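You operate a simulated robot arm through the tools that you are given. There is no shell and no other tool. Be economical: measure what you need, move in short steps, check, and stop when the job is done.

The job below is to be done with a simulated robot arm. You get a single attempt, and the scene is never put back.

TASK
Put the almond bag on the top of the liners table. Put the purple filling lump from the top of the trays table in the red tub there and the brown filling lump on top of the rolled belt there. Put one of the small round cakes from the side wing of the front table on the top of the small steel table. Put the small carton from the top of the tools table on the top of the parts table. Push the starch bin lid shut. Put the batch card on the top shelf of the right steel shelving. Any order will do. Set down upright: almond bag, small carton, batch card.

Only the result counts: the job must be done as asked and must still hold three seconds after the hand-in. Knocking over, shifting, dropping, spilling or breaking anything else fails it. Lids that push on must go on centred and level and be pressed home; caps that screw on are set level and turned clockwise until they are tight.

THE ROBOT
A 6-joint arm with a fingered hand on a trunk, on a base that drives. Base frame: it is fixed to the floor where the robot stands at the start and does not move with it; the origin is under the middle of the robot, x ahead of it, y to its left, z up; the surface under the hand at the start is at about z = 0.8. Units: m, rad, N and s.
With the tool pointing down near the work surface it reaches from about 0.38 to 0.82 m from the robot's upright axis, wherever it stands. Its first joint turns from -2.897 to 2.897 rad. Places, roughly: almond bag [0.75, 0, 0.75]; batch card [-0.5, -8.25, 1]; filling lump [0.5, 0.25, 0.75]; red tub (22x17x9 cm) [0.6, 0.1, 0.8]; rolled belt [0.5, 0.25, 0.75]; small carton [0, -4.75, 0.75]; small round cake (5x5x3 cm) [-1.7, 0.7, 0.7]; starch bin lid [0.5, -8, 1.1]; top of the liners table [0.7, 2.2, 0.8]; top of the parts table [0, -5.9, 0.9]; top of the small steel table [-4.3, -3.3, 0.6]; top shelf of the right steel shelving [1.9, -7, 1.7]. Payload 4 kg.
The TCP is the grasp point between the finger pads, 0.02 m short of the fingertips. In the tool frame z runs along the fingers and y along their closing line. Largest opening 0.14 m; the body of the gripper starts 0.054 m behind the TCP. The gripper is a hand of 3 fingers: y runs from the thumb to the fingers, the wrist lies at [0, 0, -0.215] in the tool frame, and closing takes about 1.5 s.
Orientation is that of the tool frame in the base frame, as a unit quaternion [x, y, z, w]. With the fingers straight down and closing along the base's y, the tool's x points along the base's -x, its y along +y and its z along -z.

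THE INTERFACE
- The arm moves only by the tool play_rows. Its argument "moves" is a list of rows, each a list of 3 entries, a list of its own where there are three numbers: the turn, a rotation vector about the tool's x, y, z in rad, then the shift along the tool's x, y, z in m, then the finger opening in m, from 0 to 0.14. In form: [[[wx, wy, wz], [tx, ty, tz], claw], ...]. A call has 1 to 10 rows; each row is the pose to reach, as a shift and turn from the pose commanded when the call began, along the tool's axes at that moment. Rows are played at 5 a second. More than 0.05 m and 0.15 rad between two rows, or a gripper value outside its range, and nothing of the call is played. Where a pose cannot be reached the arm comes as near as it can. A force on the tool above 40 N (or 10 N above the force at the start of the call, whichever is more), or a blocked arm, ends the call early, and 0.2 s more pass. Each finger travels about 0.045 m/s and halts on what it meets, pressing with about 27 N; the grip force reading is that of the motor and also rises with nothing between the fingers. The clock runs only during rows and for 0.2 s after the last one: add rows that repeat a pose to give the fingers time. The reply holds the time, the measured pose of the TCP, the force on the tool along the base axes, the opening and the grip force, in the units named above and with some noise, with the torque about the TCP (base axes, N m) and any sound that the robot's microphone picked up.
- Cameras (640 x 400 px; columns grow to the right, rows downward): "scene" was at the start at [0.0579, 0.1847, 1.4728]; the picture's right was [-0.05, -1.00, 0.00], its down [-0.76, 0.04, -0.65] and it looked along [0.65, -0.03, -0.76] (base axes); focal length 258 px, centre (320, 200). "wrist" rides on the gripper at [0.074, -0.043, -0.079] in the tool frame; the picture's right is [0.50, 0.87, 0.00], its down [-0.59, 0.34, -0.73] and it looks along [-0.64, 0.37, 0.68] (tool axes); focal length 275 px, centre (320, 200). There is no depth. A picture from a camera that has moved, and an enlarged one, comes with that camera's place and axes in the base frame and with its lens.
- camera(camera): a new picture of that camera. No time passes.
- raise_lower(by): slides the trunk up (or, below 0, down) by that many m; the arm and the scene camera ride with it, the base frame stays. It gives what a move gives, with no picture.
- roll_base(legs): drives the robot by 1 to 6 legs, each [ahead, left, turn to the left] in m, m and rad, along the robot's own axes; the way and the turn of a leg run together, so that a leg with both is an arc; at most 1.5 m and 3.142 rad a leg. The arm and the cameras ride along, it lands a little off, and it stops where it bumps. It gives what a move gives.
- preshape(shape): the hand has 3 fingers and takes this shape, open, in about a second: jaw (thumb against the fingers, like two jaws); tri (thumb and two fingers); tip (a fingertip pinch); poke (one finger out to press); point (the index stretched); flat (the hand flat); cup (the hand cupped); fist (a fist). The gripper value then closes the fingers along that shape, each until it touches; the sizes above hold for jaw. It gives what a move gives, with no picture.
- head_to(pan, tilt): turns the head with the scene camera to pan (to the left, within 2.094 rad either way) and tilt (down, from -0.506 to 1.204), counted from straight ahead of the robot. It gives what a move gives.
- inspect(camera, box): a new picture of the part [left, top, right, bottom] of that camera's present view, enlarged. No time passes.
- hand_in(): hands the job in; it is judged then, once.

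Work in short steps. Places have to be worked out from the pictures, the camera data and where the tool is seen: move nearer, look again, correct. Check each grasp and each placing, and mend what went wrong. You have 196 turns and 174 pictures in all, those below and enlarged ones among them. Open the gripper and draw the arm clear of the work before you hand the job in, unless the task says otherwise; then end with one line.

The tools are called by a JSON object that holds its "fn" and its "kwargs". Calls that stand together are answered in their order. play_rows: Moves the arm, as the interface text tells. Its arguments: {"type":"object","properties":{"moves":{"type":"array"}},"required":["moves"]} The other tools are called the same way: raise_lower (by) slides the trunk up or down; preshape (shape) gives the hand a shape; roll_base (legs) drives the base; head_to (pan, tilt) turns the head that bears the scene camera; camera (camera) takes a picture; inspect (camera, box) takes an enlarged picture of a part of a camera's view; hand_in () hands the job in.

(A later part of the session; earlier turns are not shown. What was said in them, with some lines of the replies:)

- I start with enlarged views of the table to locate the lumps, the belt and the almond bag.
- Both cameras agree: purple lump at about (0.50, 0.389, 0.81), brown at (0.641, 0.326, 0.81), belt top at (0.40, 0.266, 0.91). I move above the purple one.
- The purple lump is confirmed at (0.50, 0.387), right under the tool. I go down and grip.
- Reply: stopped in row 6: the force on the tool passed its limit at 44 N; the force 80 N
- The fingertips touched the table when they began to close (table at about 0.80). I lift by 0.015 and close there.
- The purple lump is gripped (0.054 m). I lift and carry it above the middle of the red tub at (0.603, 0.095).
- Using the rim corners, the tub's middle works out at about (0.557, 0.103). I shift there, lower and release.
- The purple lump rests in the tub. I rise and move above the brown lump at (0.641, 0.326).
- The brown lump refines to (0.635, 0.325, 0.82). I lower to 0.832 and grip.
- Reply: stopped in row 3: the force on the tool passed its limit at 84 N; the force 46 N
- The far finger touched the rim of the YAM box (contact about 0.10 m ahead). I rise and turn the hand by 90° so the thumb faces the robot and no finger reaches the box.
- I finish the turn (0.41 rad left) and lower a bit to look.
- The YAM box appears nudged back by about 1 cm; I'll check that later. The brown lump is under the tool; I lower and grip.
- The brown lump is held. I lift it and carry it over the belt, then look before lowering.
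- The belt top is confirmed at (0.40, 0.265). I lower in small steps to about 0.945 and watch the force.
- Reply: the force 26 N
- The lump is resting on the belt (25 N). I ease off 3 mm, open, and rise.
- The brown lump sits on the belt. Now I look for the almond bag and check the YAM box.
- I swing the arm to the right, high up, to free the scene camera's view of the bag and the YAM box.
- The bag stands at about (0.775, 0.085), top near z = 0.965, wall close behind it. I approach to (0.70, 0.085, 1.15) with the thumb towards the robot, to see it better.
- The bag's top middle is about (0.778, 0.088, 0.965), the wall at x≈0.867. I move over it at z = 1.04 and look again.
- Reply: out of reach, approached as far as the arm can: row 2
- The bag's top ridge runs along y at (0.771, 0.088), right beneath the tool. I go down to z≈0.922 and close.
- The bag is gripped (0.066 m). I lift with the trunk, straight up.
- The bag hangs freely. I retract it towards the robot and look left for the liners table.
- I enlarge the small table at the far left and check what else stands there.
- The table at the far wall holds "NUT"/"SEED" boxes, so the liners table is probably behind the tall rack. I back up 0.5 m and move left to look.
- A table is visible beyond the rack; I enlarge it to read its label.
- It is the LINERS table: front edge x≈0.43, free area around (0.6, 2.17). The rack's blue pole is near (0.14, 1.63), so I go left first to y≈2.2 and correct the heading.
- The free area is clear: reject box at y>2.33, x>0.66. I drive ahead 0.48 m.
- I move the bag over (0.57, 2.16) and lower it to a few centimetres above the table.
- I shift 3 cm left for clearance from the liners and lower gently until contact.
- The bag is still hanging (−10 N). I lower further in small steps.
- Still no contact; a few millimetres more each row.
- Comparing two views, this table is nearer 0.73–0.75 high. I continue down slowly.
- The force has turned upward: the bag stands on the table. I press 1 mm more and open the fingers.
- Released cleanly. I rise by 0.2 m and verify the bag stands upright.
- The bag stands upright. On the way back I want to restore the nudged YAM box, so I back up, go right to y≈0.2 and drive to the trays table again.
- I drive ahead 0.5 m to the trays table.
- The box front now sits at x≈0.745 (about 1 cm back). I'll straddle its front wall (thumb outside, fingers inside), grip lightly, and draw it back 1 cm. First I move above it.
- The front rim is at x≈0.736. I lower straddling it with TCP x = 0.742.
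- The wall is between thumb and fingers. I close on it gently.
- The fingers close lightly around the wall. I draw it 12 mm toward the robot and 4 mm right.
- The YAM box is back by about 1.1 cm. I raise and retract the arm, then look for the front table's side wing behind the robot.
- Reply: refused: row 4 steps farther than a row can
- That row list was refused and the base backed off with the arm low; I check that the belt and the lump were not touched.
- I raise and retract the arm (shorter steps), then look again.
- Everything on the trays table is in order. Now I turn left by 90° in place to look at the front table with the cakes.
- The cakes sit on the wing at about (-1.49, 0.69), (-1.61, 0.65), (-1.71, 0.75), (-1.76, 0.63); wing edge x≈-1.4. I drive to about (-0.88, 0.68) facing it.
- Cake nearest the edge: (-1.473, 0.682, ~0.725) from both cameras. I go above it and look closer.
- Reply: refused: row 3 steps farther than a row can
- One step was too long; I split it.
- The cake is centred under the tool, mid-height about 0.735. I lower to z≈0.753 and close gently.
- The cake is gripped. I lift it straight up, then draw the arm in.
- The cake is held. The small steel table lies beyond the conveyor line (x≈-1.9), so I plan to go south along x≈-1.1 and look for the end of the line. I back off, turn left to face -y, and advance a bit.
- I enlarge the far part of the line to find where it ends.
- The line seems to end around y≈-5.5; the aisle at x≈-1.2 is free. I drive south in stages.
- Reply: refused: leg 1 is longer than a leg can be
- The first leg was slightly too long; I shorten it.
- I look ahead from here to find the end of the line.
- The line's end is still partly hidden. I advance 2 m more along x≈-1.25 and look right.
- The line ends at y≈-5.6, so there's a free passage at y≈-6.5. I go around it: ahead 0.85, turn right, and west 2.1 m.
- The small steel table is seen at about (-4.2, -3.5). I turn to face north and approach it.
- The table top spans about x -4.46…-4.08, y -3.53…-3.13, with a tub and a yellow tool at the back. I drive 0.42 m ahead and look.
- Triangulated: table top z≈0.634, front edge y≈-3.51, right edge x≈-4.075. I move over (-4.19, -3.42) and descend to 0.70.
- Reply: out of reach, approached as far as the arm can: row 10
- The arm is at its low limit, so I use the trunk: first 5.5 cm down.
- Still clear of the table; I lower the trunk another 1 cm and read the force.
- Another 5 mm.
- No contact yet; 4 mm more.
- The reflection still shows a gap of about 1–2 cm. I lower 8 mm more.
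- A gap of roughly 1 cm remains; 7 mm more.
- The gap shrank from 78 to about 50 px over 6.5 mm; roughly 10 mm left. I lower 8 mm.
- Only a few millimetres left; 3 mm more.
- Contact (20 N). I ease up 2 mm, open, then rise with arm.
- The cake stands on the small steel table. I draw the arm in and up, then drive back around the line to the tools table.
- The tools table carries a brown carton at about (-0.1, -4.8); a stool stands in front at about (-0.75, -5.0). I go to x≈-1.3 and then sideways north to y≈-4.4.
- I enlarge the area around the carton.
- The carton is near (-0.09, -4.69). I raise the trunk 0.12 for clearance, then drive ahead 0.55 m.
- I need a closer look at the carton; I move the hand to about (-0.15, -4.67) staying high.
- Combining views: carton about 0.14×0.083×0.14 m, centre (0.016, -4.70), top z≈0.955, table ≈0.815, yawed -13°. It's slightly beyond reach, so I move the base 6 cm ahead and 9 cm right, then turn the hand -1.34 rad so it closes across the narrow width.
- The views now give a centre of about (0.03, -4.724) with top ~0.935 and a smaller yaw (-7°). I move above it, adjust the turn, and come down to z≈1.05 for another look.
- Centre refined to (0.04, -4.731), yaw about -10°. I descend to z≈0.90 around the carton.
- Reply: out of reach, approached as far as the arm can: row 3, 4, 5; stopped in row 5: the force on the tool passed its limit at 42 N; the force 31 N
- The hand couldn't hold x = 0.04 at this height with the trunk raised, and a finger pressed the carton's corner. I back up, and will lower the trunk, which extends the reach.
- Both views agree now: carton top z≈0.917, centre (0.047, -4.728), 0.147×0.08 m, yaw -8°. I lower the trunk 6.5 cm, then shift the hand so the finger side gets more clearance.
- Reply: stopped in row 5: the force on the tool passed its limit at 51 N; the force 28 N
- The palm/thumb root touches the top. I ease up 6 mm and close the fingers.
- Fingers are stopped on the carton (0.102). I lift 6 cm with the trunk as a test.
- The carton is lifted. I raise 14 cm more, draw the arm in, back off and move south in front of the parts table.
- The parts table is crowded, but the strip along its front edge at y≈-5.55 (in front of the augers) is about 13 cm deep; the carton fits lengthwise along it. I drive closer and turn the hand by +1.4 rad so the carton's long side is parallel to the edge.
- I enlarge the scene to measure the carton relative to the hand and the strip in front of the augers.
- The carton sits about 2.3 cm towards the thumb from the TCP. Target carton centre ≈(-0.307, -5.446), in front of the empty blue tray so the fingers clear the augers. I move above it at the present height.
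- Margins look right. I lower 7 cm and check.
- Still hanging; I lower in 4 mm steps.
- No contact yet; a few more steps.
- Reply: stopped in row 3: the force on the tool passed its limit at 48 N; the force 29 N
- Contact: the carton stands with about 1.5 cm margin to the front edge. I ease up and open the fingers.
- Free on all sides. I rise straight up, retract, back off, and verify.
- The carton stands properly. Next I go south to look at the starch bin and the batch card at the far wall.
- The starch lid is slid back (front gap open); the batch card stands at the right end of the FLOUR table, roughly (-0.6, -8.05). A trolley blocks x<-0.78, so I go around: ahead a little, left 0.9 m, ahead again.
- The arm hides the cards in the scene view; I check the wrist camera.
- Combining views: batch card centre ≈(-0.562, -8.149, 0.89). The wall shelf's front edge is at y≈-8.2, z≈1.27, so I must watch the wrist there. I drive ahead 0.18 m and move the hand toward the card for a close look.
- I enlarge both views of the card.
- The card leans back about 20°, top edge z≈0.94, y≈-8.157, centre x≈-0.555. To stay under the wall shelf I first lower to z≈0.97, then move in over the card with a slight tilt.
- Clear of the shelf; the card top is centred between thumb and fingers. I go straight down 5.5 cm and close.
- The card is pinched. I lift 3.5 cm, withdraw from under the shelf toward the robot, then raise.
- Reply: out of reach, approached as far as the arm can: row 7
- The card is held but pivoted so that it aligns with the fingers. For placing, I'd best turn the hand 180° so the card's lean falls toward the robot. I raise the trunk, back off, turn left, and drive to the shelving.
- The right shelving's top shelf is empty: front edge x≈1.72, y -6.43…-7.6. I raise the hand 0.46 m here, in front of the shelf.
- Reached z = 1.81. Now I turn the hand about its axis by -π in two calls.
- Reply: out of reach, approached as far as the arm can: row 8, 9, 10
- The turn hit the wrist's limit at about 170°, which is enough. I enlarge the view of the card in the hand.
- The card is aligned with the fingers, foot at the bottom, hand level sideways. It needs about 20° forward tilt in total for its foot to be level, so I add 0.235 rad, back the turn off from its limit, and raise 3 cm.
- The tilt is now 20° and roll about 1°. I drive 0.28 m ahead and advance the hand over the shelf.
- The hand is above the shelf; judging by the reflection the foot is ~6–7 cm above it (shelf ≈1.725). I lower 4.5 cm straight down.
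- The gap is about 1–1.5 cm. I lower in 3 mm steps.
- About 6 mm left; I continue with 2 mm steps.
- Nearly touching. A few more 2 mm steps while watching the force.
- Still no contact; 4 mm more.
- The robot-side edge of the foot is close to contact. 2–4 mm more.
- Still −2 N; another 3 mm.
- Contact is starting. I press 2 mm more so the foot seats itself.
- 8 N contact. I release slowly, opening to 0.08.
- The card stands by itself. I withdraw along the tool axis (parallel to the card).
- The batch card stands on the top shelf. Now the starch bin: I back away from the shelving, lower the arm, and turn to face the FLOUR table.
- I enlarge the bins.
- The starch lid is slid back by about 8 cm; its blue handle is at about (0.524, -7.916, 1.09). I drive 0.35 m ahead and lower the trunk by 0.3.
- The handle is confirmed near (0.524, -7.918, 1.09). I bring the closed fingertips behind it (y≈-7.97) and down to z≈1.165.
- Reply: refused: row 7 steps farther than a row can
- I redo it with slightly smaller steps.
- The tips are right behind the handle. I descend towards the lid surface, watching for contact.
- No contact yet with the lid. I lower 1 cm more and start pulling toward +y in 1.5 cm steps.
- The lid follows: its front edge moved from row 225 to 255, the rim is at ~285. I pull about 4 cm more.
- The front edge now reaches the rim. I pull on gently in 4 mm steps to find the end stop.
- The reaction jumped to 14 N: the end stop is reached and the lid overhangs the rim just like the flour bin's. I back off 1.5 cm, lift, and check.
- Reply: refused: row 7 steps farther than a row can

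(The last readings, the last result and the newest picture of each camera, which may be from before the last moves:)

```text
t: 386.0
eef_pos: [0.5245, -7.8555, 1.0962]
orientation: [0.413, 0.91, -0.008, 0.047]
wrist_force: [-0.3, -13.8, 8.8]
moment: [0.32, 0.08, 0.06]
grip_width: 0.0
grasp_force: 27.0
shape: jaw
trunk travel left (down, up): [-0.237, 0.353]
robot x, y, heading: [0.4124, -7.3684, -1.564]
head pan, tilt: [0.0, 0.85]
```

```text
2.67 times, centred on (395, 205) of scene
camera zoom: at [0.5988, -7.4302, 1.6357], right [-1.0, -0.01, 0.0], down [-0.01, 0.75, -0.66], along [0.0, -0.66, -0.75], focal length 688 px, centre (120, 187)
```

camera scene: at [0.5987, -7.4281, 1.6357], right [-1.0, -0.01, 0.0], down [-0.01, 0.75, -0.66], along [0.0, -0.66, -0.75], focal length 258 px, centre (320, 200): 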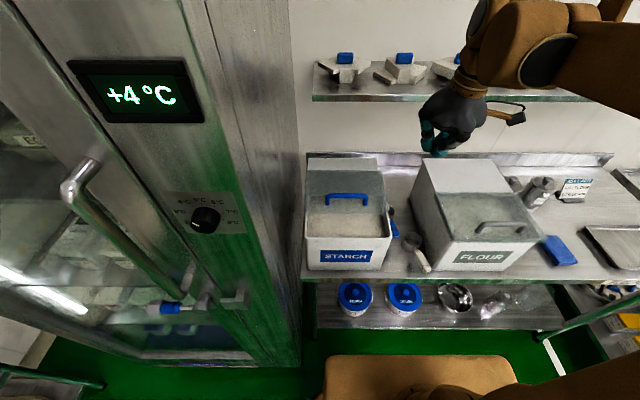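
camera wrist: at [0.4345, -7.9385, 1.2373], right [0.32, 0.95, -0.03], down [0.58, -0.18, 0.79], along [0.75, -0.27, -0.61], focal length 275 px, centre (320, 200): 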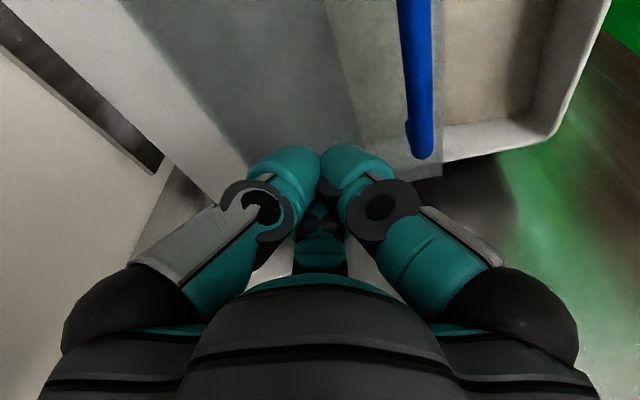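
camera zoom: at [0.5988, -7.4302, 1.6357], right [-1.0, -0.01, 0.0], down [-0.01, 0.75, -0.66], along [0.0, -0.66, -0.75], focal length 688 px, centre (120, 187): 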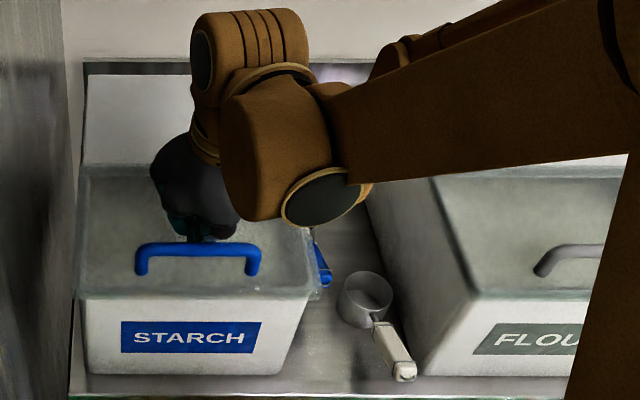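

One step was too long; I repeat with smaller ones.

{"fn": "play_rows", "kwargs": {"moves": [[[0, 0, 0], [-0.009, -0.008, 0.0006], 0.0], [[0, 0, 0], [-0.0135, -0.0119, 0.001], 0.0], [[0, 0, 0], [-0.0135, -0.0119, -0.03], 0.0], [[0, 0, 0], [-0.0135, -0.0119, -0.075], 0.0], [[0, 0, 0], [-0.0135, -0.0119, -0.12], 0.0], [[0, 0, 0], [-0.0135, -0.0119, -0.165], 0.0], [[0, 0, 0], [-0.0135, -0.0119, -0.21], 0.0], [[0, 0, 0], [0.012, 0.01, -0.22], 0.03], [[0, 0, 0], [0.038, 0.033, -0.23], 0.06]]}}

{"fn": "roll_base", "kwargs": {"legs": [[-0.25, 0, 0]]}}

{"fn": "camera", "kwargs": {"camera": "scene"}}

```text
t: 388.0
eef_pos: [0.504, -7.7879, 1.3231]
orientation: [0.412, 0.91, -0.008, 0.049]
wrist_force: [-0.7, -0.2, -0.6]
moment: [-0.03, 0.0, -0.01]
grip_width: 0.0452
grasp_force: 0.0
shape: jaw
trunk travel left (down, up): [-0.237, 0.353]
robot x, y, heading: [0.4054, -7.3682, -1.557]
head pan, tilt: [0.0, 0.85]
```

```text
t: 389.8
eef_pos: [0.5021, -7.5377, 1.3239]
orientation: [0.411, 0.911, -0.009, 0.048]
wrist_force: [-0.1, 1.6, 0.4]
moment: [-0.01, 0.04, 0.0]
grip_width: 0.0598
grasp_force: 0.0
shape: jaw
trunk travel left (down, up): [-0.237, 0.353]
robot x, y, heading: [0.408, -7.1195, -1.561]
head pan, tilt: [0.0, 0.85]
```

```text
14 pictures are left
camera scene: at [0.5967, -7.176, 1.6357], right [-1.0, -0.01, 0.0], down [-0.01, 0.75, -0.66], along [0.01, -0.66, -0.75], focal length 258 px, centre (320, 200)
```

scene: 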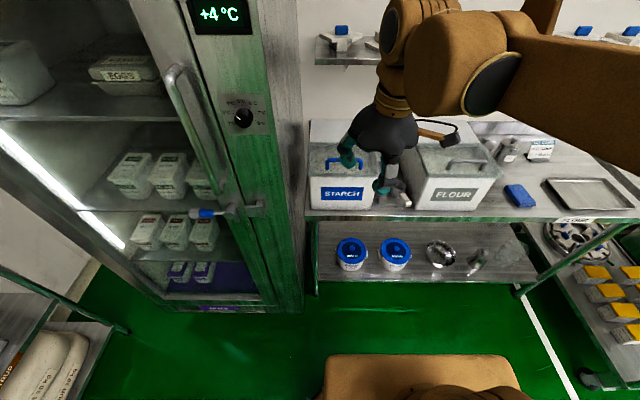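

All the jobs are done: the lid is shut, the card is on the top shelf, the carton, cake, bag and lumps are placed, and the gripper is open and clear. I hand in.

{"fn": "hand_in", "kwargs": {}}

```text
The job is handed in.
```

I did all seven parts of the job and handed it in; the result hasn't come back. While reaching for the brown lump, I pushed the YAM box on the trays table back about 1 cm. I pulled it back by about the same amount, but it may not be exactly where it started.
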